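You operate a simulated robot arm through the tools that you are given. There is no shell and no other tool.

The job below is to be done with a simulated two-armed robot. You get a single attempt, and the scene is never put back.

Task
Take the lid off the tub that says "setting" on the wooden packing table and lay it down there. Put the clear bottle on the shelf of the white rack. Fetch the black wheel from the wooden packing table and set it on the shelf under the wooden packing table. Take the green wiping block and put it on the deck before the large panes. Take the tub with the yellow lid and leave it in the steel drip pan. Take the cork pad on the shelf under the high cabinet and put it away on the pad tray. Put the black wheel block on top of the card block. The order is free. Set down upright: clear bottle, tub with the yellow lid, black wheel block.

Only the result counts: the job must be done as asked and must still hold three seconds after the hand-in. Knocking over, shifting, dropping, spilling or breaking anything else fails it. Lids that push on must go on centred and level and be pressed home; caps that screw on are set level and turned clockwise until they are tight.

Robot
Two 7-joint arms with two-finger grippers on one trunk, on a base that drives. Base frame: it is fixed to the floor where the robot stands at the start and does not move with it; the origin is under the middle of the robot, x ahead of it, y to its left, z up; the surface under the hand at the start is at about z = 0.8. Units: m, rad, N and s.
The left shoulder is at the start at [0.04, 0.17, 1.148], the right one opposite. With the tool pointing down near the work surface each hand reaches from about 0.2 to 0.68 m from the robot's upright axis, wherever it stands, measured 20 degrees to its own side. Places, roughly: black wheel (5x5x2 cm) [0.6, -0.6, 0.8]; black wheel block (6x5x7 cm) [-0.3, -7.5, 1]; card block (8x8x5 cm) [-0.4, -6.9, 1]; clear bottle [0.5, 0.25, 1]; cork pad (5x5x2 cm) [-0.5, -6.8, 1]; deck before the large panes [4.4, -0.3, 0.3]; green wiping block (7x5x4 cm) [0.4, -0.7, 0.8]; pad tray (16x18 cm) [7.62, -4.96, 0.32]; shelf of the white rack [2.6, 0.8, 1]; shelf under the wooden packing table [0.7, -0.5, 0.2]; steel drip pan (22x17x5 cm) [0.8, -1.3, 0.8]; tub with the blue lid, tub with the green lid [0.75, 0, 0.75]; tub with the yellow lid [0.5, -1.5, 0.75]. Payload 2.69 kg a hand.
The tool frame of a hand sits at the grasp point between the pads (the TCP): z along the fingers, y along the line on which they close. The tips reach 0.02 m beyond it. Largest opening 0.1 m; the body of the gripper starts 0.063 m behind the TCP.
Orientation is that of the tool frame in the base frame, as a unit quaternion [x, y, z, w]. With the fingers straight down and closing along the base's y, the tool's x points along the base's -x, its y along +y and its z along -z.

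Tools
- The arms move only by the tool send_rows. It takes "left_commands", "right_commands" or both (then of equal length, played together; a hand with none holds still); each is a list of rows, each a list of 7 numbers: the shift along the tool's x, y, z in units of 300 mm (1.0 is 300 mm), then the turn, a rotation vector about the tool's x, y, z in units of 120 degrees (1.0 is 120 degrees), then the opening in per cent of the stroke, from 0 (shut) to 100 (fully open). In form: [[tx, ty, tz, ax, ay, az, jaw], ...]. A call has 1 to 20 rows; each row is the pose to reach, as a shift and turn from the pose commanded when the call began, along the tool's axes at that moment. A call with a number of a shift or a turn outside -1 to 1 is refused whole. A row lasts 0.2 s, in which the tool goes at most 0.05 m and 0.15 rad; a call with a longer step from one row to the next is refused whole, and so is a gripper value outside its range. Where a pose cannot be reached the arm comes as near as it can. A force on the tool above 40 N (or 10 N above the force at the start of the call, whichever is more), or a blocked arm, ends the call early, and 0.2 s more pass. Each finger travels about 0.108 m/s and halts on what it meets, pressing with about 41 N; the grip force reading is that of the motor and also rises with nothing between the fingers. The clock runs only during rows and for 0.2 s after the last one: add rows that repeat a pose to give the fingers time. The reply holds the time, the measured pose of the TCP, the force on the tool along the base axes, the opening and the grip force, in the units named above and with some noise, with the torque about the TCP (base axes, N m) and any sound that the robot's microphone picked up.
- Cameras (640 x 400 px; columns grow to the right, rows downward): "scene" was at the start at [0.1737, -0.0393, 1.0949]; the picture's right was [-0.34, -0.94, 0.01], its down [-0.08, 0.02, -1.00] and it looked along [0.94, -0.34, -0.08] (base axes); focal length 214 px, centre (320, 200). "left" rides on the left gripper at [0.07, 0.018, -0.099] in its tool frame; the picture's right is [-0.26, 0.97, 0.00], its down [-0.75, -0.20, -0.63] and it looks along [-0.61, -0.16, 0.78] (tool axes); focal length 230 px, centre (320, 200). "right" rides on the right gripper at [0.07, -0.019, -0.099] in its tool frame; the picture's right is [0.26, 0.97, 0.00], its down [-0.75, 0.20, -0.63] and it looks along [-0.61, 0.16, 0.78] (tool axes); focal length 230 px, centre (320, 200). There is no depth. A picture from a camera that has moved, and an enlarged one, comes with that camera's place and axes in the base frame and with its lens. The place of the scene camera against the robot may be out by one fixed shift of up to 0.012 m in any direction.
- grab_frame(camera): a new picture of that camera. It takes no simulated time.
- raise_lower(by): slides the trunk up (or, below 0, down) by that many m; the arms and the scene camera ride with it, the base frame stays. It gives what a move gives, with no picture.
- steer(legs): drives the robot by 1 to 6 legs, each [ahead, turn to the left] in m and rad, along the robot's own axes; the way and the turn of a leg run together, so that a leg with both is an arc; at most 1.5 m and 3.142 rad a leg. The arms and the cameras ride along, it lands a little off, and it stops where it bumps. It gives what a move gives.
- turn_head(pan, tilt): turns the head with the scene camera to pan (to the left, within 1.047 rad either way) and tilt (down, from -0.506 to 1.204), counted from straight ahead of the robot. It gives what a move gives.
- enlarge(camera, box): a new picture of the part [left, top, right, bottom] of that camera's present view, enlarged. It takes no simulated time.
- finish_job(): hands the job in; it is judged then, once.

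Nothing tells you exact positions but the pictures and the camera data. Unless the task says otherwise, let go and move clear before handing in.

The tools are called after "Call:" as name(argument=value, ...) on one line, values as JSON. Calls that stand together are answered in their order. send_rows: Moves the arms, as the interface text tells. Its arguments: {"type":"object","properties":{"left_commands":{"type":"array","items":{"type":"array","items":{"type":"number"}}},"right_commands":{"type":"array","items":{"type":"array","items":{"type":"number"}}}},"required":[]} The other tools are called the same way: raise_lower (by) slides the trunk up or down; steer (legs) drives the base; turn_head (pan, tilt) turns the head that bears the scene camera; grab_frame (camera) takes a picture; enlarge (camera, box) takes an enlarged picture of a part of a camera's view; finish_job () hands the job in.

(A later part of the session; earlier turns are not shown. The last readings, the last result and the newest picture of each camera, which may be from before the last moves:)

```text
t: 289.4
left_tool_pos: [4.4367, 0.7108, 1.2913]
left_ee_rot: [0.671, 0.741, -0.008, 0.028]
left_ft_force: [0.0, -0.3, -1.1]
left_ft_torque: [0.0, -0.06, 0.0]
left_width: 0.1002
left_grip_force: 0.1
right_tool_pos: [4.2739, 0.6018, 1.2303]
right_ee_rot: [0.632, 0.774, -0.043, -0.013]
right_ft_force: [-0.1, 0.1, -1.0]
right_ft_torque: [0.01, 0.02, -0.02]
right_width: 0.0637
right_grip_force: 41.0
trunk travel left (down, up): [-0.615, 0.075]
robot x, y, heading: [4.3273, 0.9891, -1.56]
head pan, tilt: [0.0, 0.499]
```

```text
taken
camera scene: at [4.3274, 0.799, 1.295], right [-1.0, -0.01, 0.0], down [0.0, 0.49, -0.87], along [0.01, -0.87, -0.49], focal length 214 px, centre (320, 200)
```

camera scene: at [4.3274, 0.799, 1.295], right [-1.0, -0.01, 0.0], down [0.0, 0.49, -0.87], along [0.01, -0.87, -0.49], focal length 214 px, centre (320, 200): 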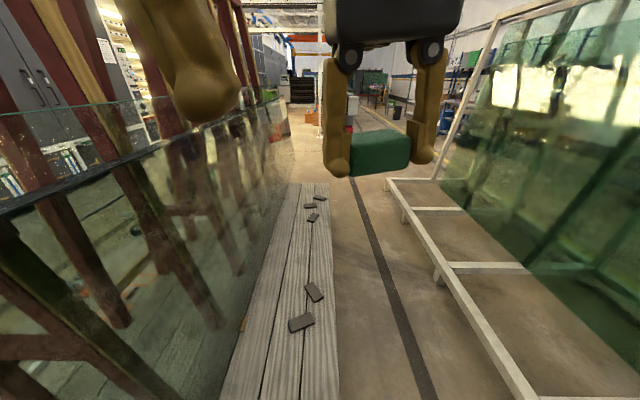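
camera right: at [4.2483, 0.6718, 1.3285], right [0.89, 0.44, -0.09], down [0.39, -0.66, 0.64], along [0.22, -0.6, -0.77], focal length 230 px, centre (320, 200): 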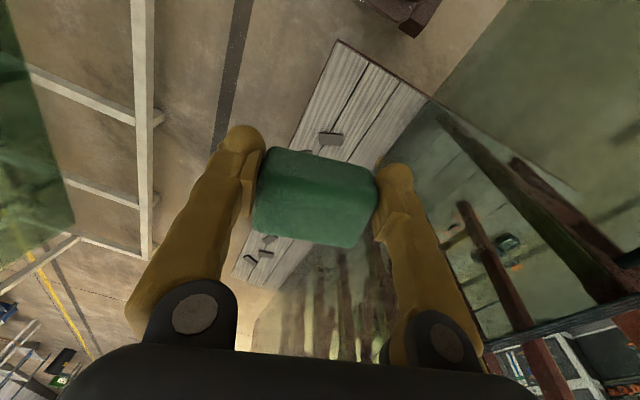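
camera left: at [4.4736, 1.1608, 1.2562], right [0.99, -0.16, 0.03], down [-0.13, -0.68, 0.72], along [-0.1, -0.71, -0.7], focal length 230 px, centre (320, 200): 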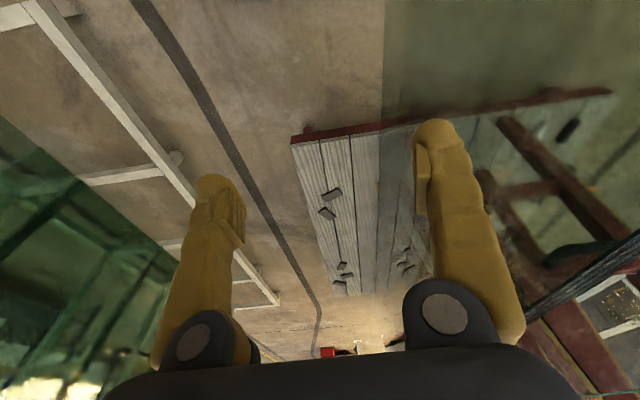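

Call:
raise_lower(by=-0.4)

Call:
grab_frame(camera="right")

Call:
grab_frame(camera="scene")

```text
t: 293.2
left_tool_pos: [4.4361, 0.7112, 0.8942]
left_ee_rot: [0.672, 0.74, -0.012, 0.033]
left_ft_force: [0.7, 0.2, -0.4]
left_ft_torque: [0.02, 0.0, -0.01]
left_width: 0.1001
left_grip_force: 0.0
right_tool_pos: [4.2744, 0.6017, 0.831]
right_ee_rot: [0.632, 0.774, -0.044, -0.013]
right_ft_force: [-0.4, 0.8, -0.2]
right_ft_torque: [0.02, 0.01, 0.01]
right_width: 0.0638
right_grip_force: 41.1
trunk travel left (down, up): [-0.215, 0.475]
robot x, y, heading: [4.3263, 0.9923, -1.565]
head pan, tilt: [0.0, 0.499]
```

```text
taken
camera right: at [4.2492, 0.6717, 0.9285], right [0.89, 0.44, -0.09], down [0.39, -0.66, 0.64], along [0.22, -0.6, -0.77], focal length 230 px, centre (320, 200)
```

right: 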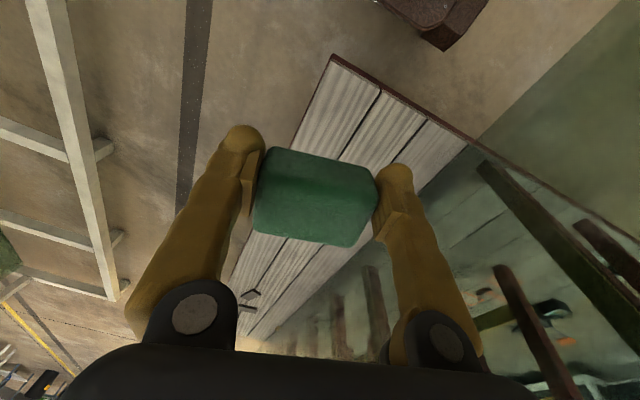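

```text
taken
camera scene: at [4.328, 0.8051, 0.895], right [-1.0, -0.01, 0.0], down [0.0, 0.49, -0.87], along [0.01, -0.87, -0.49], focal length 214 px, centre (320, 200)
```

scene: 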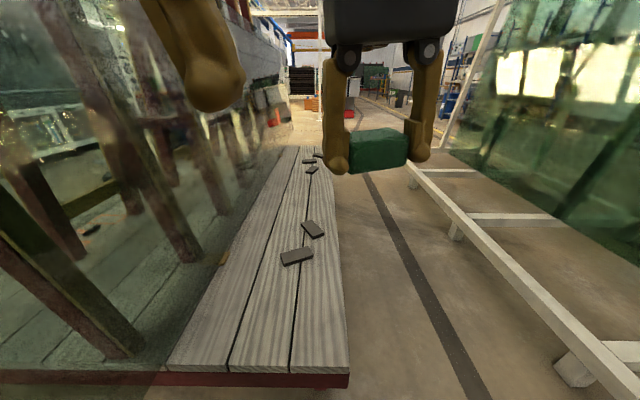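

Lower the trunk the rest of the way, then move the block over the deck spot.

Call:
raise_lower(by=-0.2)

Call:
send_rows(right_commands=[[-0.12, 0.024, 0, -0.008, 0.003, 0, 0], [-0.24, 0.05, 0, -0.016, 0.006, 0, 0], [-0.36, 0.07, 0, -0.024, 0.01, 0, 0], [-0.48, 0.1, 0, -0.032, 0.014, 0, 0], [-0.6, 0.12, 0, -0.0404, 0.017, 0, 0], [-0.6, 0.12, 0, -0.0404, 0.017, 0, 0], [-0.6, 0.12, 0, -0.0404, 0.017, 0, 0]])

Call:
grab_frame(camera="scene")

Call:
grab_frame(camera="right")

```text
t: 295.4
left_tool_pos: [4.4364, 0.7114, 0.6951]
left_ee_rot: [0.671, 0.74, -0.016, 0.034]
left_ft_force: [0.1, 0.3, -0.2]
left_ft_torque: [-0.02, -0.03, 0.01]
left_width: 0.0999
left_grip_force: 0.0
right_tool_pos: [4.2739, 0.6024, 0.6306]
right_ee_rot: [0.632, 0.774, -0.043, -0.013]
right_ft_force: [-0.2, -0.2, 0.5]
right_ft_torque: [0.02, 0.0, 0.02]
right_width: 0.0636
right_grip_force: 40.9
trunk travel left (down, up): [-0.015, 0.675]
robot x, y, heading: [4.3275, 0.9879, -1.564]
head pan, tilt: [0.0, 0.499]
```

```text
t: 297.0
left_tool_pos: [4.436, 0.7103, 0.6944]
left_ee_rot: [0.672, 0.74, -0.015, 0.034]
left_ft_force: [0.8, -0.1, 0.2]
left_ft_torque: [0.03, 0.01, -0.01]
left_width: 0.0999
left_grip_force: 0.1
right_tool_pos: [4.3358, 0.4243, 0.6388]
right_ee_rot: [0.644, 0.765, 0.007, 0.007]
right_ft_force: [0.0, 0.1, 0.2]
right_ft_torque: [0.03, -0.01, -0.03]
right_width: 0.064
right_grip_force: 41.0
trunk travel left (down, up): [-0.015, 0.675]
robot x, y, heading: [4.3277, 0.9898, -1.57]
head pan, tilt: [0.0, 0.499]
```

```text
taken
camera scene: at [4.328, 0.8085, 0.695], right [-1.0, -0.01, 0.0], down [0.0, 0.49, -0.87], along [0.01, -0.87, -0.49], focal length 214 px, centre (320, 200)
```

scene: 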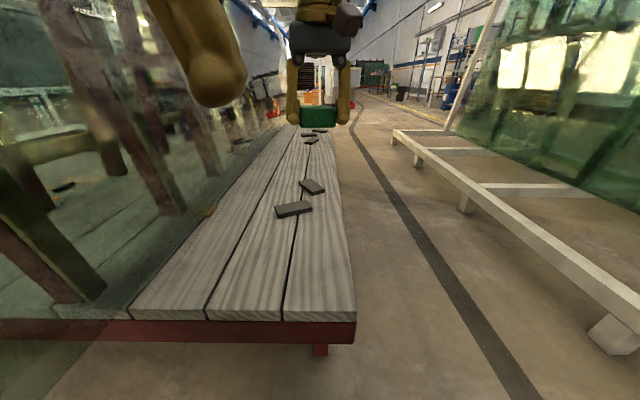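

```text
taken
camera right: at [4.3034, 0.4896, 0.737], right [0.91, 0.42, 0.02], down [0.31, -0.71, 0.63], along [0.28, -0.57, -0.77], focal length 230 px, centre (320, 200)
```

right: 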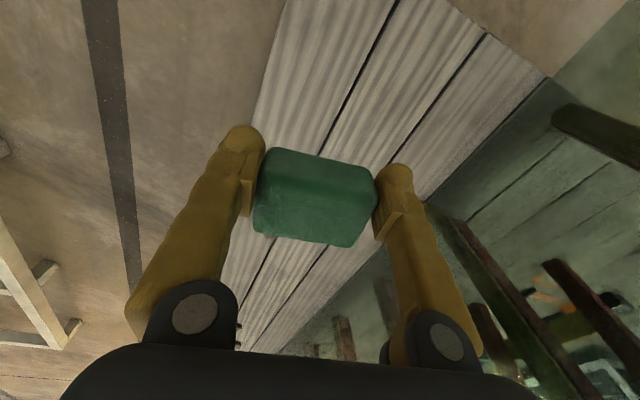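

The block is above the deck's free area. Lower to just above the deck.

Call:
send_rows(right_commands=[[0, 0.02, 0.15, 0, 0, 0, 0], [0, 0.04, 0.3, 0, 0, 0, 0], [0, 0.06, 0.45, 0, 0, 0, 0], [0, 0.06, 0.6, 0, 0, 0, 0], [0, 0.06, 0.75, 0, 0, 0, 0], [0, 0.06, 0.86, 0, 0, 0, 0], [0, 0.06, 0.86, 0, 0, 0, 0], [0, 0.06, 0.86, 0, 0, 0, 0]])

Call:
grab_frame(camera="scene")

Call:
grab_frame(camera="right")

```text
t: 298.8
left_tool_pos: [4.4366, 0.7118, 0.6941]
left_ee_rot: [0.671, 0.74, -0.015, 0.034]
left_ft_force: [-0.6, 0.7, -0.3]
left_ft_torque: [0.02, 0.0, 0.01]
left_width: 0.1002
left_grip_force: 0.0
right_tool_pos: [4.3512, 0.4247, 0.3834]
right_ee_rot: [0.644, 0.765, -0.006, 0.0]
right_ft_force: [0.2, -0.4, -0.5]
right_ft_torque: [0.0, 0.0, 0.0]
right_width: 0.0636
right_grip_force: 40.9
right hand out of reach, approached as far as the arm can: row 6, 7, 8
trunk travel left (down, up): [-0.015, 0.675]
robot x, y, heading: [4.3255, 0.9934, -1.561]
head pan, tilt: [0.0, 0.499]
```

```text
taken
camera scene: at [4.328, 0.8085, 0.695], right [-1.0, -0.01, 0.0], down [0.0, 0.49, -0.87], along [0.01, -0.87, -0.49], focal length 214 px, centre (320, 200)
```

scene: 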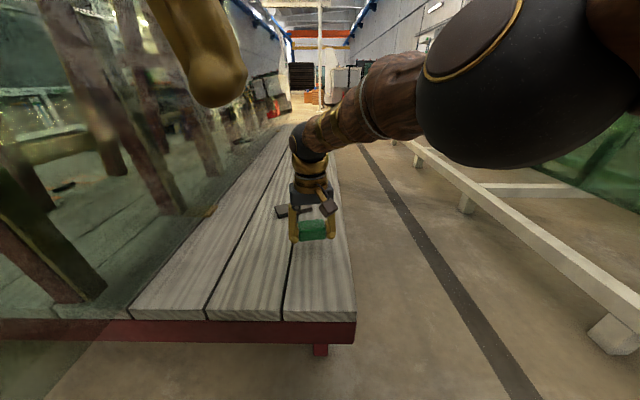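

```text
taken
camera right: at [4.3206, 0.4905, 0.4823], right [0.91, 0.42, -0.01], down [0.33, -0.7, 0.63], along [0.26, -0.58, -0.77], focal length 230 px, centre (320, 200)
```

right: 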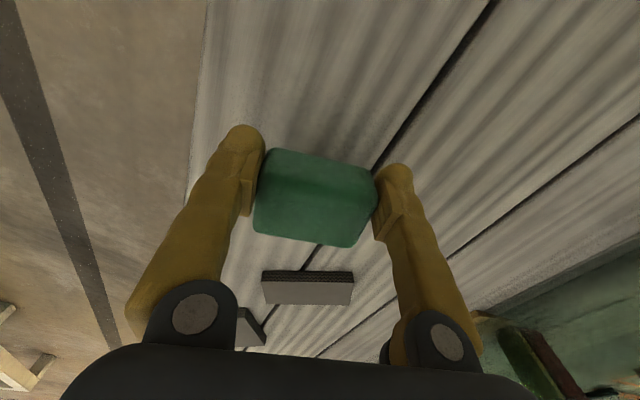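

The arm is at its reach limit; I'll bring the block ~6 cm closer to me and go lower.

Call:
send_rows(right_commands=[[0.1, 0, 0.0, 0, 0, 0, 0], [0.22, 0, 0.03, 0, 0, 0, 0], [0.22, 0, 0.07, 0, 0, 0, 0], [0.22, 0, 0.1, 0, 0, 0, 0], [0.22, 0, 0.1, 0, 0, 0, 0], [0.22, 0, 0.1, 0, 0, 0, 0]])

Call:
grab_frame(camera="right")

Call:
enlarge(camera="scene", box=[240, 170, 400, 280])

```text
t: 300.2
left_tool_pos: [4.4356, 0.7108, 0.6945]
left_ee_rot: [0.671, 0.74, -0.015, 0.033]
left_ft_force: [-0.5, 0.6, -0.1]
left_ft_torque: [0.0, -0.03, 0.0]
left_width: 0.1002
left_grip_force: 0.0
right_tool_pos: [4.3501, 0.506, 0.3518]
right_ee_rot: [0.634, 0.773, 0.001, 0.0]
right_ft_force: [0.5, -0.5, -1.0]
right_ft_torque: [0.03, 0.01, 0.0]
right_width: 0.0636
right_grip_force: 40.8
trunk travel left (down, up): [-0.015, 0.675]
robot x, y, heading: [4.3267, 0.9864, -1.558]
head pan, tilt: [0.0, 0.499]
```

```text
taken
camera right: at [4.3176, 0.5714, 0.4512], right [0.9, 0.44, 0.0], down [0.34, -0.7, 0.63], along [0.28, -0.56, -0.78], focal length 230 px, centre (320, 200)
```

right: 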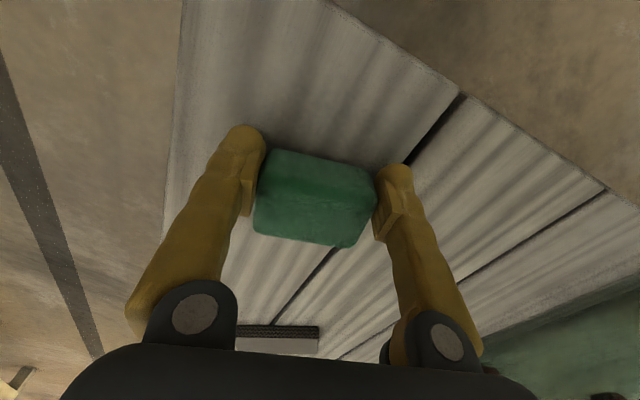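

```text
3.64 times, centred on (320, 225) of scene
camera zoom: at [4.328, 0.8085, 0.695], right [-1.0, -0.01, 0.0], down [0.0, 0.49, -0.87], along [0.01, -0.87, -0.49], focal length 780 px, centre (320, 109)
```

zoom: 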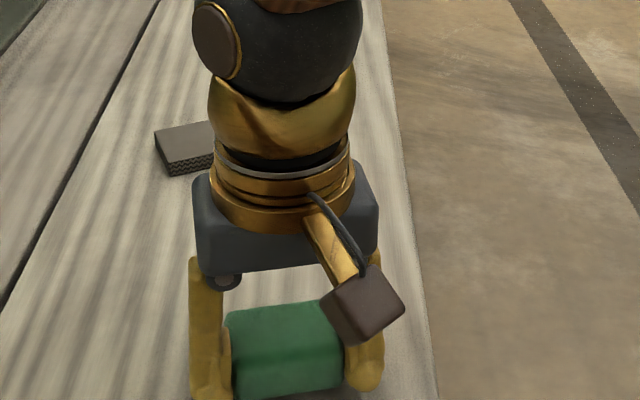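

Nudge slightly inward and lower until contact.

Call:
send_rows(right_commands=[[-0.03, 0, 0.02, 0, 0, 0, 0], [-0.06, 0, 0.04, 0, 0, 0, 0], [-0.06, 0, 0.05, 0, 0, 0, 0], [-0.06, 0, 0.05, 0, 0, 0, 0]])

Call:
send_rows(right_commands=[[0, 0, 0.02, 0, 0, 0, 0], [0, 0, 0.02, 0, 0, 0, 0], [0, 0, 0.02, 0, 0, 0, 0]])

Call:
send_rows(right_commands=[[0, 0, 0.02, 0, 0, 0, 0], [0, 0, 0.02, 0, 0, 0, 0], [0, 0, 0.02, 0, 0, 0, 0]])

```text
t: 300.8
left_tool_pos: [4.4369, 0.7262, 0.6892]
left_ee_rot: [0.672, 0.74, -0.006, 0.026]
left_ft_force: [-0.8, -0.4, 0.5]
left_ft_torque: [0.03, 0.03, -0.03]
left_width: 0.1001
left_grip_force: 0.1
right_tool_pos: [4.351, 0.4872, 0.3491]
right_ee_rot: [0.638, 0.77, -0.006, 0.007]
right_ft_force: [1.5, 0.0, -0.5]
right_ft_torque: [0.01, 0.0, 0.0]
right_width: 0.0639
right_grip_force: 41.2
trunk travel left (down, up): [-0.015, 0.675]
robot x, y, heading: [4.3287, 0.9901, -1.562]
head pan, tilt: [0.0, 0.499]
stopped in row 3 (right hand): the force on the tool passed its limit at 47 N (the readings are from after the stop); the commanded pose is now the measured one
```

```text
t: 301.6
left_tool_pos: [4.4364, 0.7253, 0.691]
left_ee_rot: [0.672, 0.74, -0.006, 0.026]
left_ft_force: [1.0, -0.4, -0.4]
left_ft_torque: [-0.01, -0.03, -0.01]
left_width: 0.1
left_grip_force: 0.0
right_tool_pos: [4.3511, 0.4842, 0.3448]
right_ee_rot: [0.641, 0.768, -0.006, 0.009]
right_ft_force: [6.7, -0.5, 13.5]
right_ft_torque: [0.12, -0.17, -0.02]
right_width: 0.064
right_grip_force: 41.4
trunk travel left (down, up): [-0.015, 0.675]
robot x, y, heading: [4.3289, 0.9912, -1.56]
head pan, tilt: [0.0, 0.499]
```

```text
t: 302.1
left_tool_pos: [4.4362, 0.7409, 0.6847]
left_ee_rot: [0.672, 0.74, 0.004, 0.018]
left_ft_force: [0.0, -0.8, 0.3]
left_ft_torque: [-0.03, -0.02, 0.0]
left_width: 0.0996
left_grip_force: 0.0
right_tool_pos: [4.3434, 0.4842, 0.3491]
right_ee_rot: [0.646, 0.763, -0.012, 0.012]
right_ft_force: [0.0, -0.4, -0.5]
right_ft_torque: [-0.01, 0.03, 0.0]
right_width: 0.064
right_grip_force: 41.0
trunk travel left (down, up): [-0.015, 0.675]
robot x, y, heading: [4.3283, 0.9925, -1.559]
head pan, tilt: [0.0, 0.499]
stopped in row 2 (right hand): the force on the tool passed its limit at 43 N (the readings are from after the stop); the commanded pose is now the measured one
```

Contact occurs at TCP z≈0.346. Lower a hair and release.

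Call:
send_rows(right_commands=[[0, 0, 0.009, 0, 0, 0, 0], [0, 0, 0.009, 0, 0, 0, 0]])

Call:
send_rows(right_commands=[[0, 0, 0, 0, 0, 0, 66], [0, 0, 0, 0, 0, 0, 75], [0, 0, 0, 0, 0, 0, 85], [0, 0, 0, 0, 0, 0, 95], [0, 0, 0, 0, 0, 0, 95]])

Call:
grab_frame(camera="right")

```text
t: 302.8
left_tool_pos: [4.4366, 0.7417, 0.6844]
left_ee_rot: [0.672, 0.74, 0.002, 0.017]
left_ft_force: [-0.7, -0.2, -0.2]
left_ft_torque: [-0.01, 0.0, -0.01]
left_width: 0.1
left_grip_force: 0.1
right_tool_pos: [4.3441, 0.4804, 0.3494]
right_ee_rot: [0.649, 0.761, -0.012, 0.016]
right_ft_force: [0.6, 0.5, -0.1]
right_ft_torque: [0.0, -0.02, -0.02]
right_width: 0.0638
right_grip_force: 40.7
trunk travel left (down, up): [-0.015, 0.675]
robot x, y, heading: [4.3305, 0.9903, -1.563]
head pan, tilt: [0.0, 0.499]
```

```text
t: 303.9
left_tool_pos: [4.4362, 0.7397, 0.6854]
left_ee_rot: [0.673, 0.74, 0.003, 0.017]
left_ft_force: [0.7, -0.3, 0.8]
left_ft_torque: [0.0, -0.01, -0.03]
left_width: 0.0999
left_grip_force: 0.1
right_tool_pos: [4.3415, 0.4819, 0.346]
right_ee_rot: [0.649, 0.761, -0.013, 0.014]
right_ft_force: [0.4, -0.2, -0.1]
right_ft_torque: [-0.01, 0.02, -0.01]
right_width: 0.0949
right_grip_force: 0.0
trunk travel left (down, up): [-0.015, 0.675]
robot x, y, heading: [4.3284, 0.9869, -1.559]
head pan, tilt: [0.0, 0.499]
```

```text
taken
camera right: at [4.3115, 0.5517, 0.4433], right [0.91, 0.41, -0.01], down [0.31, -0.69, 0.66], along [0.26, -0.6, -0.75], focal length 230 px, centre (320, 200)
```

right: 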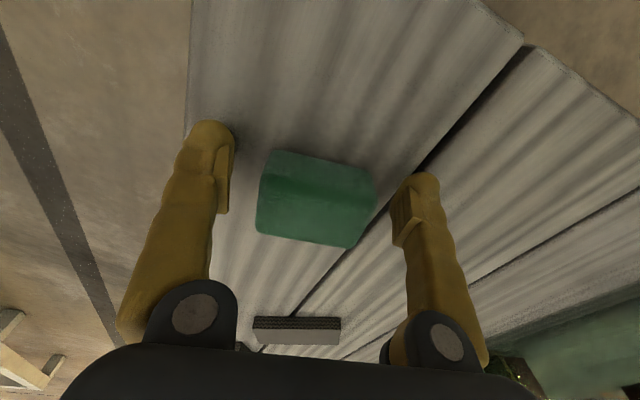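

The block rests on the deck. Raise the hand straight up, then the trunk, and back away.

Call:
send_rows(right_commands=[[0, 0, -0.1, 0, 0, 0, 95], [0, 0, -0.25, 0, 0, 0, 95], [0, 0, -0.4, 0, 0, 0, 100], [0, 0, -0.55, 0, 0, 0, 100], [0, 0, -0.7, 0, 0, 0, 100], [0, 0, -0.8, 0, 0, 0, 100], [0, 0, -0.8, 0, 0, 0, 100]])

Call:
grab_frame(camera="scene")

Call:
raise_lower(by=0.4)

Call:
grab_frame(camera="scene")

```text
t: 305.8
left_tool_pos: [4.4358, 0.7558, 0.6792]
left_ee_rot: [0.673, 0.74, 0.013, 0.008]
left_ft_force: [0.5, 0.4, -0.1]
left_ft_torque: [0.0, 0.01, -0.04]
left_width: 0.1001
left_grip_force: 0.1
right_tool_pos: [4.3274, 0.5298, 0.5312]
right_ee_rot: [0.661, 0.749, 0.047, -0.025]
right_ft_force: [0.4, -0.1, 0.1]
right_ft_torque: [-0.02, -0.01, -0.02]
right_width: 0.0999
right_grip_force: 0.2
trunk travel left (down, up): [-0.015, 0.675]
robot x, y, heading: [4.325, 0.99, -1.564]
head pan, tilt: [0.0, 0.499]
stopped in row 7 (right hand): the arm was blocked; the commanded pose is now the measured one
```

```text
taken
camera scene: at [4.3281, 0.8091, 0.6951], right [-1.0, -0.01, 0.0], down [0.0, 0.49, -0.87], along [0.01, -0.87, -0.49], focal length 214 px, centre (320, 200)
```

scene: 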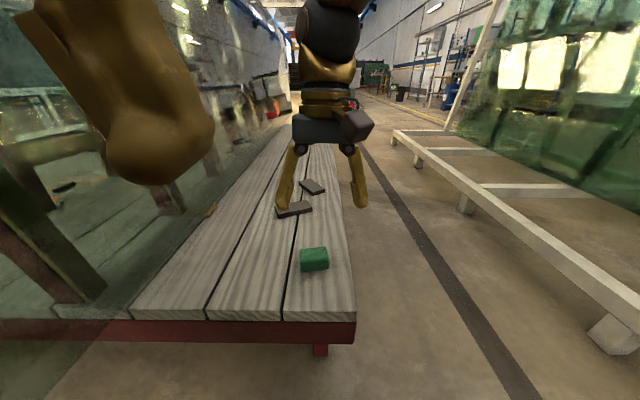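

```text
t: 309.6
left_tool_pos: [4.4378, 0.7564, 1.0773]
left_ee_rot: [0.673, 0.74, 0.018, 0.005]
left_ft_force: [0.8, 0.6, 0.4]
left_ft_torque: [-0.01, -0.02, 0.01]
left_width: 0.1001
left_grip_force: 0.1
right_tool_pos: [4.3294, 0.527, 0.9341]
right_ee_rot: [0.661, 0.748, 0.048, -0.021]
right_ft_force: [-0.8, -0.5, 1.1]
right_ft_torque: [0.01, 0.0, 0.0]
right_width: 0.1
right_grip_force: 0.1
trunk travel left (down, up): [-0.415, 0.275]
robot x, y, heading: [4.3259, 0.9887, -1.562]
head pan, tilt: [0.0, 0.499]
```

```text
taken
camera scene: at [4.3281, 0.8016, 1.0948], right [-1.0, -0.01, 0.0], down [0.0, 0.49, -0.87], along [0.01, -0.87, -0.49], focal length 214 px, centre (320, 200)
```

scene: 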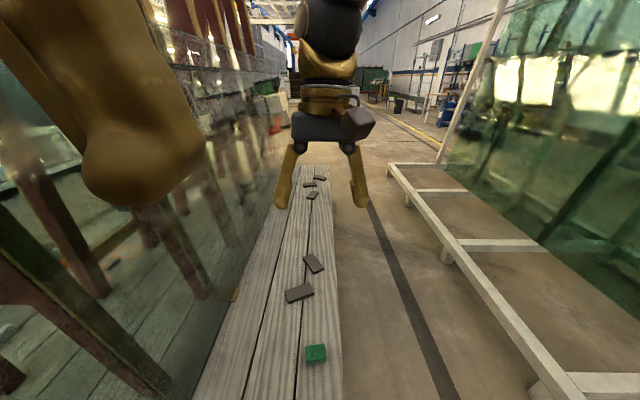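

Green block done. Stretch the left hand, reverse away, and head back toward the table's rear side.

Call:
send_rows(left_commands=[[-0.1, 0, 0, 0, 0, 0, 100], [-0.2, 0, 0, 0, 0, 0, 100], [-0.3, 0, 0, 0, 0, 0, 100], [-0.4, 0, 0, 0, 0, 0, 100], [-0.5, 0, 0, 0, 0, 0, 100], [-0.6, 0, 0, 0, 0, 0, 100], [-0.6, 0, 0, 0, 0, 0, 100]], right_commands=[[0, 0, -0.05, 0.005, 0, 0, 100], [0, 0, -0.1, 0.01, 0, 0, 100], [0, 0, -0.15, 0.02, 0, 0, 100], [0, 0, -0.2, 0.03, 0, 0, 100], [0, 0, -0.25, 0.04, 0, 0, 100], [0, 0, -0.3, 0.04, 0, 0, 100], [0, 0, -0.3, 0.04, 0, 0, 100]])

Call:
steer(legs=[[-1.0, 0]])

```text
t: 311.2
left_tool_pos: [4.4552, 0.569, 1.0952]
left_ee_rot: [0.672, 0.74, -0.002, 0.023]
left_ft_force: [-0.5, 0.7, -0.3]
left_ft_torque: [0.0, -0.06, 0.01]
left_width: 0.1
left_grip_force: 0.1
right_tool_pos: [4.3173, 0.511, 1.0312]
right_ee_rot: [0.669, 0.742, 0.024, -0.038]
right_ft_force: [0.2, -0.4, 0.5]
right_ft_torque: [0.0, 0.04, -0.02]
right_width: 0.0999
right_grip_force: 0.1
trunk travel left (down, up): [-0.415, 0.275]
robot x, y, heading: [4.3287, 0.9895, -1.562]
head pan, tilt: [0.0, 0.499]
```

```text
t: 316.5
left_tool_pos: [4.4445, 1.5917, 1.0956]
left_ee_rot: [0.669, 0.743, -0.003, 0.023]
left_ft_force: [0.0, -0.4, -0.8]
left_ft_torque: [-0.05, -0.01, -0.01]
left_width: 0.1003
left_grip_force: 0.0
right_tool_pos: [4.3101, 1.5338, 1.0337]
right_ee_rot: [0.664, 0.746, 0.023, -0.036]
right_ft_force: [0.0, 0.4, 1.4]
right_ft_torque: [-0.03, 0.0, -0.02]
right_width: 0.0999
right_grip_force: 0.0
trunk travel left (down, up): [-0.415, 0.275]
robot x, y, heading: [4.3148, 2.0142, -1.557]
head pan, tilt: [0.0, 0.499]
```

Call:
steer(legs=[[0, -0.8]])

Call:
steer(legs=[[0, -0.78]])

```text
t: 319.0
left_tool_pos: [4.1164, 1.6385, 1.1023]
left_ee_rot: [0.905, 0.425, -0.018, 0.023]
left_ft_force: [0.1, -0.4, 0.1]
left_ft_torque: [0.0, 0.04, 0.0]
left_width: 0.1
left_grip_force: 0.0
right_tool_pos: [3.9788, 1.6902, 1.041]
right_ee_rot: [0.902, 0.43, 0.028, -0.022]
right_ft_force: [0.4, 0.3, 0.4]
right_ft_torque: [-0.02, -0.03, 0.0]
right_width: 0.0998
right_grip_force: 0.1
trunk travel left (down, up): [-0.415, 0.275]
robot x, y, heading: [4.3197, 2.0093, -2.349]
head pan, tilt: [0.0, 0.499]
```

```text
t: 321.5
left_tool_pos: [3.9285, 1.8895, 1.1076]
left_ee_rot: [0.998, 0.042, -0.035, 0.015]
left_ft_force: [-0.4, 0.9, 0.0]
left_ft_torque: [-0.03, -0.01, 0.01]
left_width: 0.0998
left_grip_force: 0.1
right_tool_pos: [3.8696, 2.0255, 1.0484]
right_ee_rot: [0.998, 0.048, 0.027, -0.009]
right_ft_force: [-0.1, 1.0, -0.4]
right_ft_torque: [0.01, 0.0, -0.03]
right_width: 0.0998
right_grip_force: 0.1
trunk travel left (down, up): [-0.415, 0.275]
robot x, y, heading: [4.3174, 2.001, 3.143]
head pan, tilt: [0.0, 0.499]
```

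Facing -x. Drive along y≈2 to x≈1.6.

Call:
steer(legs=[[1.4, 0], [1.3, 0]])

Call:
turn_head(pan=0.5, tilt=0.35)

Call:
grab_frame(camera="scene")

```text
t: 334.8
left_tool_pos: [1.2182, 1.881, 1.1141]
left_ee_rot: [0.998, 0.045, -0.043, 0.015]
left_ft_force: [-0.3, -0.1, -0.2]
left_ft_torque: [-0.02, 0.0, 0.02]
left_width: 0.1001
left_grip_force: 0.0
right_tool_pos: [1.1565, 2.0166, 1.0546]
right_ee_rot: [0.999, 0.05, 0.018, -0.011]
right_ft_force: [-0.3, 0.4, 0.0]
right_ft_torque: [-0.05, 0.01, -0.04]
right_width: 0.0999
right_grip_force: 0.0
trunk travel left (down, up): [-0.415, 0.275]
robot x, y, heading: [1.5879, 1.9941, -3.137]
head pan, tilt: [0.0, 0.499]
```

```text
t: 335.7
left_tool_pos: [1.2338, 1.8819, 1.1187]
left_ee_rot: [0.998, 0.045, -0.05, 0.016]
left_ft_force: [-1.1, 0.1, -0.1]
left_ft_torque: [0.0, -0.01, 0.03]
left_width: 0.1001
left_grip_force: 0.1
right_tool_pos: [1.1721, 2.0172, 1.06]
right_ee_rot: [0.999, 0.05, 0.011, -0.012]
right_ft_force: [-0.6, -0.2, 0.1]
right_ft_torque: [0.0, -0.04, 0.01]
right_width: 0.1001
right_grip_force: 0.0
trunk travel left (down, up): [-0.415, 0.275]
robot x, y, heading: [1.5861, 1.995, -3.139]
head pan, tilt: [0.499, 0.351]
```

```text
taken
camera scene: at [1.4148, 1.9437, 1.1085], right [-0.48, 0.88, -0.01], down [0.32, 0.17, -0.93], along [-0.82, -0.45, -0.36], focal length 214 px, centre (320, 200)
```

scene: 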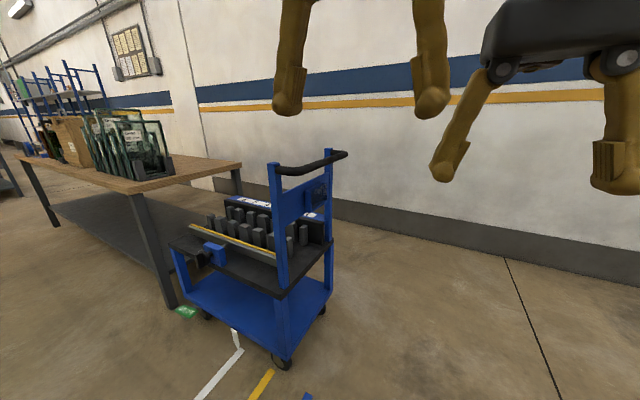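

Next, go behind the table. Turn left to face -y and drive to y≈0.1.

Call:
steer(legs=[[0, 0.78]])

Call:
steer(legs=[[0, 0.78]])

```text
t: 338.2
left_tool_pos: [1.4126, 1.6707, 1.1192]
left_ee_rot: [0.91, 0.412, -0.041, 0.033]
left_ft_force: [0.3, -0.4, 0.8]
left_ft_torque: [-0.03, 0.04, 0.02]
left_width: 0.1002
left_grip_force: 0.1
right_tool_pos: [1.2747, 1.7244, 1.0615]
right_ee_rot: [0.909, 0.417, 0.006, -0.015]
right_ft_force: [-0.7, 0.8, -0.2]
right_ft_torque: [-0.04, 0.04, -0.01]
right_width: 0.0998
right_grip_force: 0.1
trunk travel left (down, up): [-0.415, 0.275]
robot x, y, heading: [1.5837, 2.0005, -2.381]
head pan, tilt: [0.499, 0.351]
```

```text
t: 338.9
left_tool_pos: [1.4691, 1.714, 1.0964]
left_ee_rot: [0.909, 0.416, 0.002, 0.018]
left_ft_force: [0.1, -0.4, 0.1]
left_ft_torque: [-0.05, 0.08, 0.01]
left_width: 0.1001
left_grip_force: 0.0
right_tool_pos: [1.3174, 1.76, 1.0823]
right_ee_rot: [0.907, 0.421, -0.023, -0.008]
right_ft_force: [0.9, 0.0, 1.4]
right_ft_torque: [0.01, 0.1, 0.01]
right_width: 0.0998
right_grip_force: 0.0
trunk travel left (down, up): [-0.415, 0.275]
robot x, y, heading: [1.5868, 2.0008, -2.37]
head pan, tilt: [0.499, 0.351]
stopped in leg 1: the robot was blocked; the commanded pose is now the measured one
```

Call:
send_rows(left_commands=[[-0.1, 0.05, 0, 0, 0, 0, 100], [-0.2, 0.1, 0, 0, 0, 0, 100], [-0.3, 0.15, 0, 0, 0, 0, 100], [-0.4, 0.2, 0, 0, 0, 0, 100], [-0.5, 0.2, 0, 0, 0, 0, 100], [-0.6, 0.2, 0, 0, 0, 0, 100], [-0.6, 0.2, 0, 0, 0, 0, 100]], right_commands=[[-0.06, -0.07, 0, 0, 0, 0, 100], [-0.12, -0.14, 0, 0, 0, 0, 100], [-0.18, -0.21, 0, 0, 0, 0, 100], [-0.24, -0.28, 0, 0, 0, 0, 100], [-0.3, -0.35, 0, 0, 0, 0, 100], [-0.35, -0.4, 0, 0, 0, 0, 100], [-0.35, -0.4, 0, 0, 0, 0, 100]])

Call:
steer(legs=[[0, 0.79]])

```text
t: 340.5
left_tool_pos: [1.3867, 1.5332, 1.125]
left_ee_rot: [0.908, 0.416, -0.025, 0.029]
left_ft_force: [0.0, 0.6, 0.2]
left_ft_torque: [0.0, -0.01, 0.01]
left_width: 0.1002
left_grip_force: 0.0
right_tool_pos: [1.1533, 1.7555, 1.0875]
right_ee_rot: [0.907, 0.421, -0.019, -0.008]
right_ft_force: [-0.5, 0.8, 0.2]
right_ft_torque: [-0.02, -0.01, 0.0]
right_width: 0.0999
right_grip_force: 0.1
trunk travel left (down, up): [-0.415, 0.275]
robot x, y, heading: [1.585, 1.9984, -2.37]
head pan, tilt: [0.499, 0.351]
```

```text
t: 343.1
left_tool_pos: [1.7803, 1.5327, 1.1249]
left_ee_rot: [0.675, 0.737, -0.012, 0.036]
left_ft_force: [-0.1, 0.8, -0.3]
left_ft_torque: [0.01, 0.01, 0.01]
left_width: 0.1003
left_grip_force: 0.0
right_tool_pos: [1.46, 1.5186, 1.0879]
right_ee_rot: [0.672, 0.741, -0.022, -0.001]
right_ft_force: [-0.1, -0.4, 0.5]
right_ft_torque: [0.03, 0.02, -0.01]
right_width: 0.1
right_grip_force: 0.1
trunk travel left (down, up): [-0.415, 0.275]
robot x, y, heading: [1.5828, 2.0005, -1.574]
head pan, tilt: [0.499, 0.351]
```

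Call:
steer(legs=[[1.0, 0], [0.9, 0]])

Call:
turn_head(pan=-0.9, tilt=0.4)

Call:
grab_frame(camera="scene")

```text
t: 352.6
left_tool_pos: [1.7716, -0.3573, 1.1322]
left_ee_rot: [0.675, 0.736, -0.018, 0.042]
left_ft_force: [0.0, -0.6, 0.1]
left_ft_torque: [0.04, 0.03, 0.0]
left_width: 0.0997
left_grip_force: 0.0
right_tool_pos: [1.4495, -0.3716, 1.0954]
right_ee_rot: [0.672, 0.74, -0.028, 0.005]
right_ft_force: [0.9, -0.3, -0.2]
right_ft_torque: [-0.01, 0.0, 0.01]
right_width: 0.1002
right_grip_force: 0.1
trunk travel left (down, up): [-0.415, 0.275]
robot x, y, heading: [1.5732, 0.0941, -1.573]
head pan, tilt: [0.499, 0.351]
```

```text
t: 354.1
left_tool_pos: [1.7709, -0.3372, 1.1386]
left_ee_rot: [0.675, 0.736, -0.024, 0.047]
left_ft_force: [0.2, -0.5, 0.7]
left_ft_torque: [0.0, 0.01, 0.03]
left_width: 0.0999
left_grip_force: 0.0
right_tool_pos: [1.4513, -0.3522, 1.1018]
right_ee_rot: [0.672, 0.74, -0.033, 0.011]
right_ft_force: [0.1, -0.1, 0.3]
right_ft_torque: [0.0, -0.02, -0.02]
right_width: 0.1
right_grip_force: 0.2
trunk travel left (down, up): [-0.415, 0.275]
robot x, y, heading: [1.5749, 0.0931, -1.576]
head pan, tilt: [-0.901, 0.4]
```

```text
taken
camera scene: at [1.4979, -0.0606, 1.1046], right [-0.62, 0.78, 0.01], down [0.31, 0.26, -0.92], along [-0.72, -0.56, -0.4], focal length 214 px, centre (320, 200)
```

scene: 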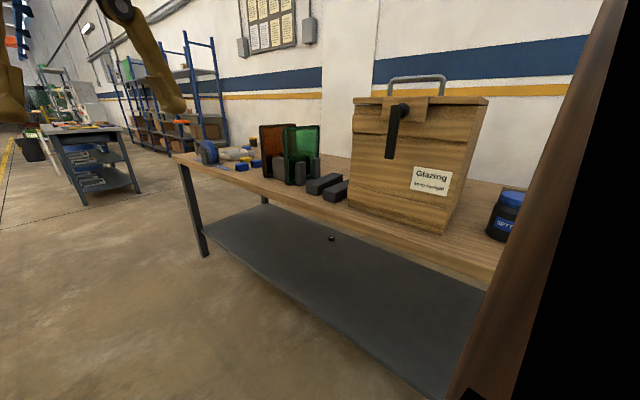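

The blue tub has a label on this side. Zoom in to read it.

Call:
enlarge(camera="scene", box=[470, 180, 550, 250])

Call:
enlarge(camera="scene", box=[180, 130, 340, 200])

```text
5.71 times, centred on (510, 215) of scene
camera zoom: at [1.4979, -0.0606, 1.1046], right [-0.62, 0.78, 0.01], down [0.31, 0.26, -0.92], along [-0.72, -0.56, -0.4], focal length 1226 px, centre (-766, 114)
```

zoom: 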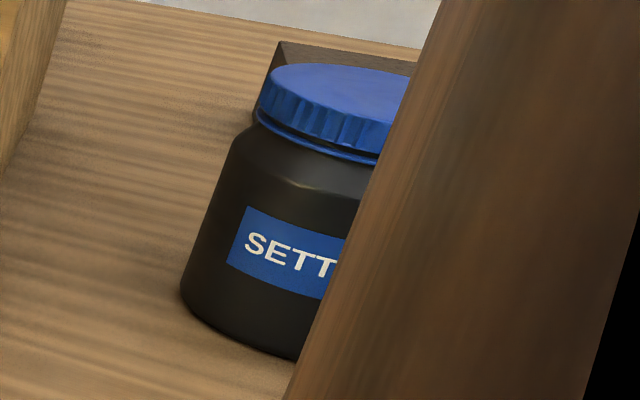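

```text
4.00 times, centred on (260, 165) of scene
camera zoom: at [1.4979, -0.0606, 1.1046], right [-0.62, 0.78, 0.01], down [0.31, 0.26, -0.92], along [-0.72, -0.56, -0.4], focal length 858 px, centre (560, 340)
```

zoom: 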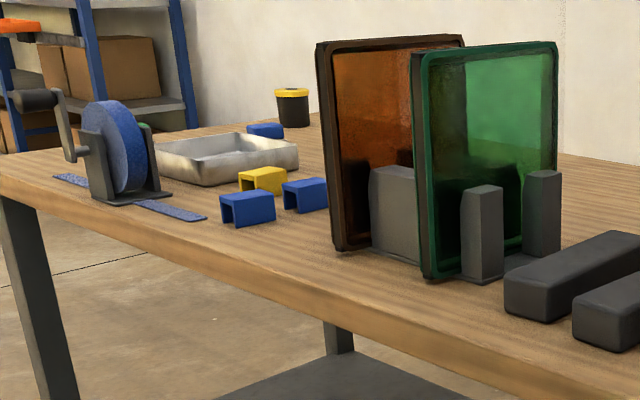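

Confirmed: the blue-lidded tub is "SETTING". Turn to face the table from behind.

Call:
steer(legs=[[0, -0.79]])

Call:
steer(legs=[[0, -0.78]])

Call:
turn_head(pan=0.0, tilt=0.5)

Call:
grab_frame(camera="scene")

```text
t: 356.6
left_tool_pos: [1.409, -0.3552, 1.1391]
left_ee_rot: [0.903, 0.426, -0.04, 0.034]
left_ft_force: [-0.7, -0.6, 0.2]
left_ft_torque: [-0.01, -0.01, 0.04]
left_width: 0.1
left_grip_force: 0.0
right_tool_pos: [1.1722, -0.1394, 1.103]
right_ee_rot: [0.902, 0.431, -0.035, -0.003]
right_ft_force: [-0.5, -0.1, -0.4]
right_ft_torque: [-0.05, -0.04, 0.04]
right_width: 0.1002
right_grip_force: 0.1
trunk travel left (down, up): [-0.415, 0.275]
robot x, y, heading: [1.5738, 0.0903, -2.349]
head pan, tilt: [-0.901, 0.4]
```

```text
t: 359.1
left_tool_pos: [1.1607, -0.1056, 1.1445]
left_ee_rot: [0.997, 0.045, -0.057, 0.017]
left_ft_force: [0.0, 0.3, -0.1]
left_ft_torque: [0.0, 0.02, 0.0]
left_width: 0.1
left_grip_force: 0.0
right_tool_pos: [1.1451, 0.2156, 1.1098]
right_ee_rot: [0.998, 0.05, -0.038, -0.016]
right_ft_force: [0.9, -0.2, 0.2]
right_ft_torque: [-0.05, 0.0, 0.0]
right_width: 0.1
right_grip_force: 0.2
trunk travel left (down, up): [-0.415, 0.275]
robot x, y, heading: [1.5754, 0.0882, -3.138]
head pan, tilt: [-0.901, 0.4]
```

```text
t: 360.3
left_tool_pos: [1.1777, -0.105, 1.1511]
left_ee_rot: [0.997, 0.046, -0.066, 0.015]
left_ft_force: [0.2, 0.3, -0.3]
left_ft_torque: [0.0, 0.0, -0.02]
left_width: 0.0999
left_grip_force: 0.2
right_tool_pos: [1.1617, 0.217, 1.1166]
right_ee_rot: [0.998, 0.049, -0.047, -0.018]
right_ft_force: [-0.1, -1.0, -1.2]
right_ft_torque: [0.01, -0.01, -0.02]
right_width: 0.0996
right_grip_force: 0.0
trunk travel left (down, up): [-0.415, 0.275]
robot x, y, heading: [1.5735, 0.0876, -3.136]
head pan, tilt: [0.0, 0.499]
```

```text
taken
camera scene: at [1.394, 0.0787, 1.095], right [0.0, 1.0, 0.0], down [0.49, 0.0, -0.87], along [-0.87, 0.0, -0.49], focal length 214 px, centre (320, 200)
```

scene: 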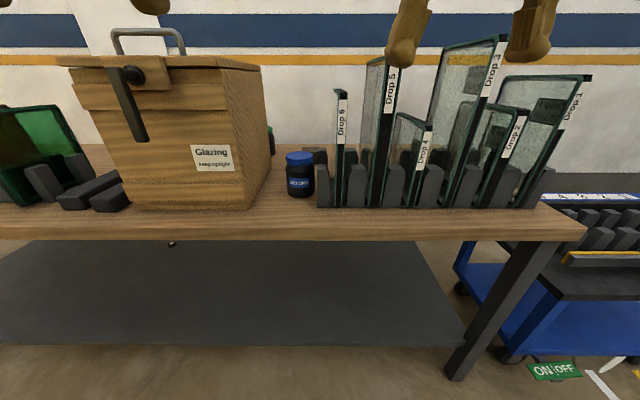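

Tub is near (0.818, 0.021), with free space between it and the crate (y<-0.12), and stand pillars at y>0.07. Raise the trunk and drive 0.2 m closer.

Call:
raise_lower(by=0.15)

Call:
steer(legs=[[0.2, 0]])

Call:
grab_frame(camera="left")

```text
t: 362.1
left_tool_pos: [1.1781, -0.1047, 1.2979]
left_ee_rot: [0.997, 0.045, -0.062, 0.016]
left_ft_force: [-0.1, -0.7, -0.1]
left_ft_torque: [0.0, 0.01, 0.0]
left_width: 0.0997
left_grip_force: 0.1
right_tool_pos: [1.161, 0.215, 1.2651]
right_ee_rot: [0.998, 0.05, -0.047, -0.017]
right_ft_force: [-0.2, 0.7, 0.0]
right_ft_torque: [-0.01, -0.02, 0.02]
right_width: 0.1
right_grip_force: 0.0
trunk travel left (down, up): [-0.565, 0.125]
robot x, y, heading: [1.5735, 0.0882, -3.141]
head pan, tilt: [0.0, 0.499]
```

```text
t: 363.7
left_tool_pos: [0.9795, -0.1051, 1.2995]
left_ee_rot: [0.997, 0.044, -0.062, 0.016]
left_ft_force: [0.3, 0.2, -0.3]
left_ft_torque: [0.04, 0.02, 0.0]
left_width: 0.1002
left_grip_force: 0.0
right_tool_pos: [0.9632, 0.2162, 1.2668]
right_ee_rot: [0.998, 0.048, -0.048, -0.017]
right_ft_force: [-0.1, -0.5, 0.2]
right_ft_torque: [0.01, 0.01, -0.01]
right_width: 0.0999
right_grip_force: 0.0
trunk travel left (down, up): [-0.565, 0.125]
robot x, y, heading: [1.3735, 0.0887, -3.134]
head pan, tilt: [0.0, 0.499]
```

```text
taken
camera left: at [1.0625, -0.1139, 1.3887], right [-0.17, -0.98, 0.06], down [-0.68, 0.16, 0.71], along [-0.71, 0.08, -0.7], focal length 230 px, centre (320, 200)
```

left: 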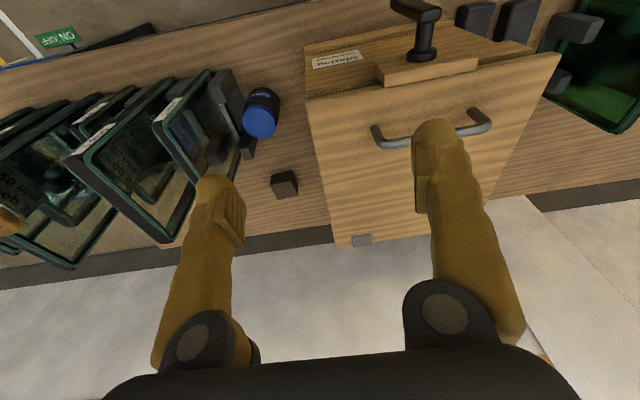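

Call:
enlarge(camera="left", box=[220, 70, 320, 150])

Call:
enlarge(camera="scene", box=[220, 130, 380, 260])

```text
5.00 times, centred on (270, 110) of left
camera zoom: at [1.0625, -0.1139, 1.3887], right [-0.17, -0.98, 0.06], down [-0.68, 0.16, 0.71], along [-0.71, 0.08, -0.7], focal length 1150 px, centre (570, 650)
```

zoom: 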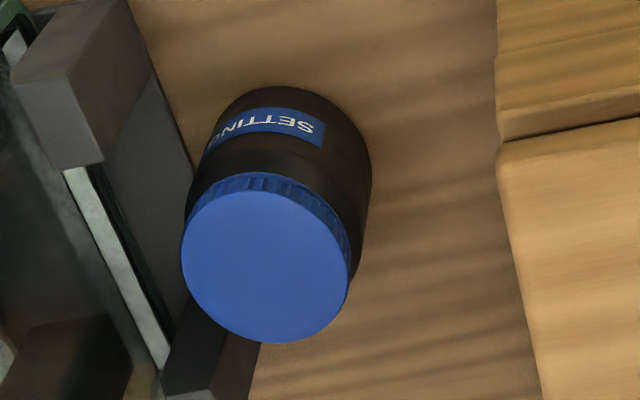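

```text
3.08 times, centred on (300, 195) of scene
camera zoom: at [1.1922, 0.0784, 1.2452], right [0.0, 1.0, 0.0], down [0.49, 0.0, -0.87], along [-0.87, 0.0, -0.49], focal length 660 px, centre (382, 215)
```

zoom: 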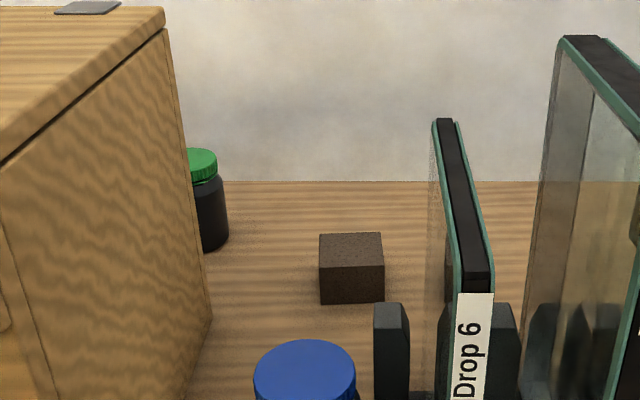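

The lid centre is at about (0.842, 0.025), lid top ≈0.918, with room for the fingers between the pillars. Bring the left hand above it and level it.

Call:
send_rows(left_commands=[[-0.08, -0.1, 0.05, 0.003, 0.012, 0.008, 100], [-0.16, -0.2, 0.1, 0.006, 0.024, 0.016, 100], [-0.24, -0.3, 0.15, 0.009, 0.036, 0.025, 100], [-0.32, -0.4, 0.2, 0.012, 0.048, 0.034, 100], [-0.391, -0.478, 0.238, 0.0153, 0.0592, 0.042, 100], [-0.37, -0.482, 0.38, 0.0153, 0.0592, 0.042, 100], [-0.35, -0.486, 0.52, 0.0153, 0.0592, 0.042, 100], [-0.34, -0.49, 0.66, 0.0153, 0.0592, 0.042, 95], [-0.325, -0.492, 0.78, 0.0153, 0.0592, 0.042, 92], [-0.312, -0.494, 0.866, 0.0153, 0.0592, 0.042, 90], [-0.312, -0.494, 0.866, 0.0153, 0.0592, 0.042, 90], [-0.312, -0.494, 0.866, 0.0153, 0.0592, 0.042, 90]])

Call:
grab_frame(camera="left")

Call:
grab_frame(camera="scene")

```text
t: 366.3
left_tool_pos: [0.8558, 0.026, 1.0565]
left_ee_rot: [1.0, 0.001, -0.007, 0.001]
left_ft_force: [-0.1, -0.6, 0.3]
left_ft_torque: [0.0, -0.02, -0.02]
left_width: 0.0897
left_grip_force: 0.1
right_tool_pos: [0.9809, 0.2171, 1.2721]
right_ee_rot: [0.997, 0.049, -0.055, -0.018]
right_ft_force: [-0.6, -0.2, 0.1]
right_ft_torque: [0.0, -0.01, -0.02]
right_width: 0.1002
right_grip_force: 0.0
trunk travel left (down, up): [-0.565, 0.125]
robot x, y, heading: [1.3742, 0.0872, -3.135]
head pan, tilt: [0.0, 0.499]
```

```text
taken
camera left: at [0.9266, 0.0066, 1.1538], right [-0.26, -0.97, 0.01], down [-0.74, 0.2, 0.64], along [-0.62, 0.16, -0.77], focal length 230 px, centre (320, 200)
```

left: 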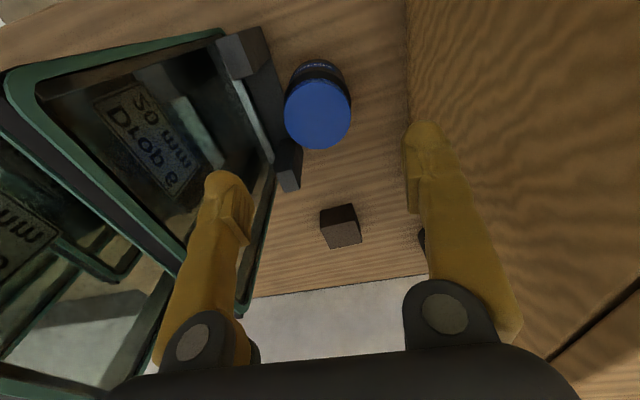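

```text
taken
camera scene: at [1.1898, 0.0784, 1.2448], right [0.0, 1.0, 0.0], down [0.49, 0.0, -0.87], along [-0.87, 0.0, -0.49], focal length 214 px, centre (320, 200)
```

scene: 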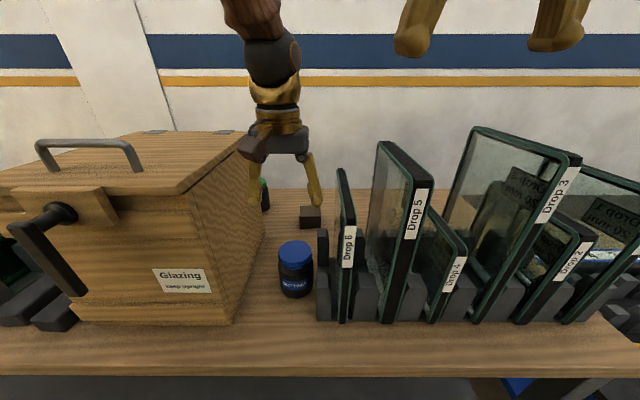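

Hand is level; the lid centre reads (0.848, 0.0275). Descend partway and re-check.

Call:
send_rows(left_commands=[[-0.01, -0.002, 0.1, 0, 0, 0, 90], [-0.02, -0.005, 0.2, 0, 0.002, 0, 90], [-0.025, -0.005, 0.3, 0, 0.004, 0, 90], [-0.025, -0.005, 0.36, 0, 0.006, 0, 90], [-0.025, -0.005, 0.36, 0, 0.006, 0, 90], [-0.025, -0.005, 0.36, 0, 0.006, 0, 90], [-0.025, -0.005, 0.36, 0, 0.006, 0, 90]])

Call:
grab_frame(camera="left")

Call:
enlarge(camera="scene", box=[220, 150, 380, 310])

```text
t: 367.9
left_tool_pos: [0.8459, 0.0269, 0.9495]
left_ee_rot: [1.0, 0.001, -0.001, 0.0]
left_ft_force: [-0.2, 0.5, -0.8]
left_ft_torque: [0.0, 0.0, -0.02]
left_width: 0.09
left_grip_force: 0.1
right_tool_pos: [0.9797, 0.2164, 1.272]
right_ee_rot: [0.997, 0.048, -0.055, -0.018]
right_ft_force: [0.7, -0.1, -0.5]
right_ft_torque: [0.03, -0.03, 0.0]
right_width: 0.0999
right_grip_force: 0.0
trunk travel left (down, up): [-0.565, 0.125]
robot x, y, heading: [1.3757, 0.0879, -3.136]
head pan, tilt: [0.0, 0.499]
```

```text
taken
camera left: at [0.9164, 0.0091, 1.0471], right [-0.26, -0.97, 0.0], down [-0.75, 0.2, 0.63], along [-0.61, 0.16, -0.78], focal length 230 px, centre (320, 200)
```

left: 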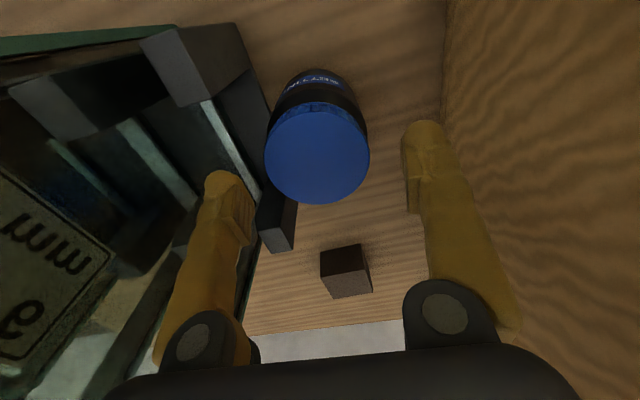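

```text
2.50 times, centred on (300, 230) of scene
camera zoom: at [1.19, 0.0784, 1.2449], right [0.0, 1.0, 0.0], down [0.49, 0.0, -0.87], along [-0.87, 0.0, -0.49], focal length 536 px, centre (370, 125)
```

zoom: 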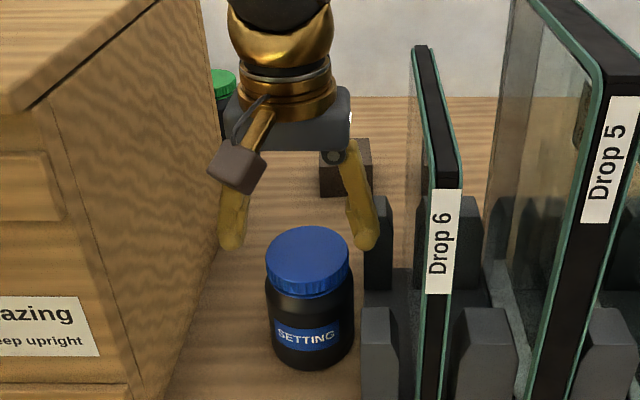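

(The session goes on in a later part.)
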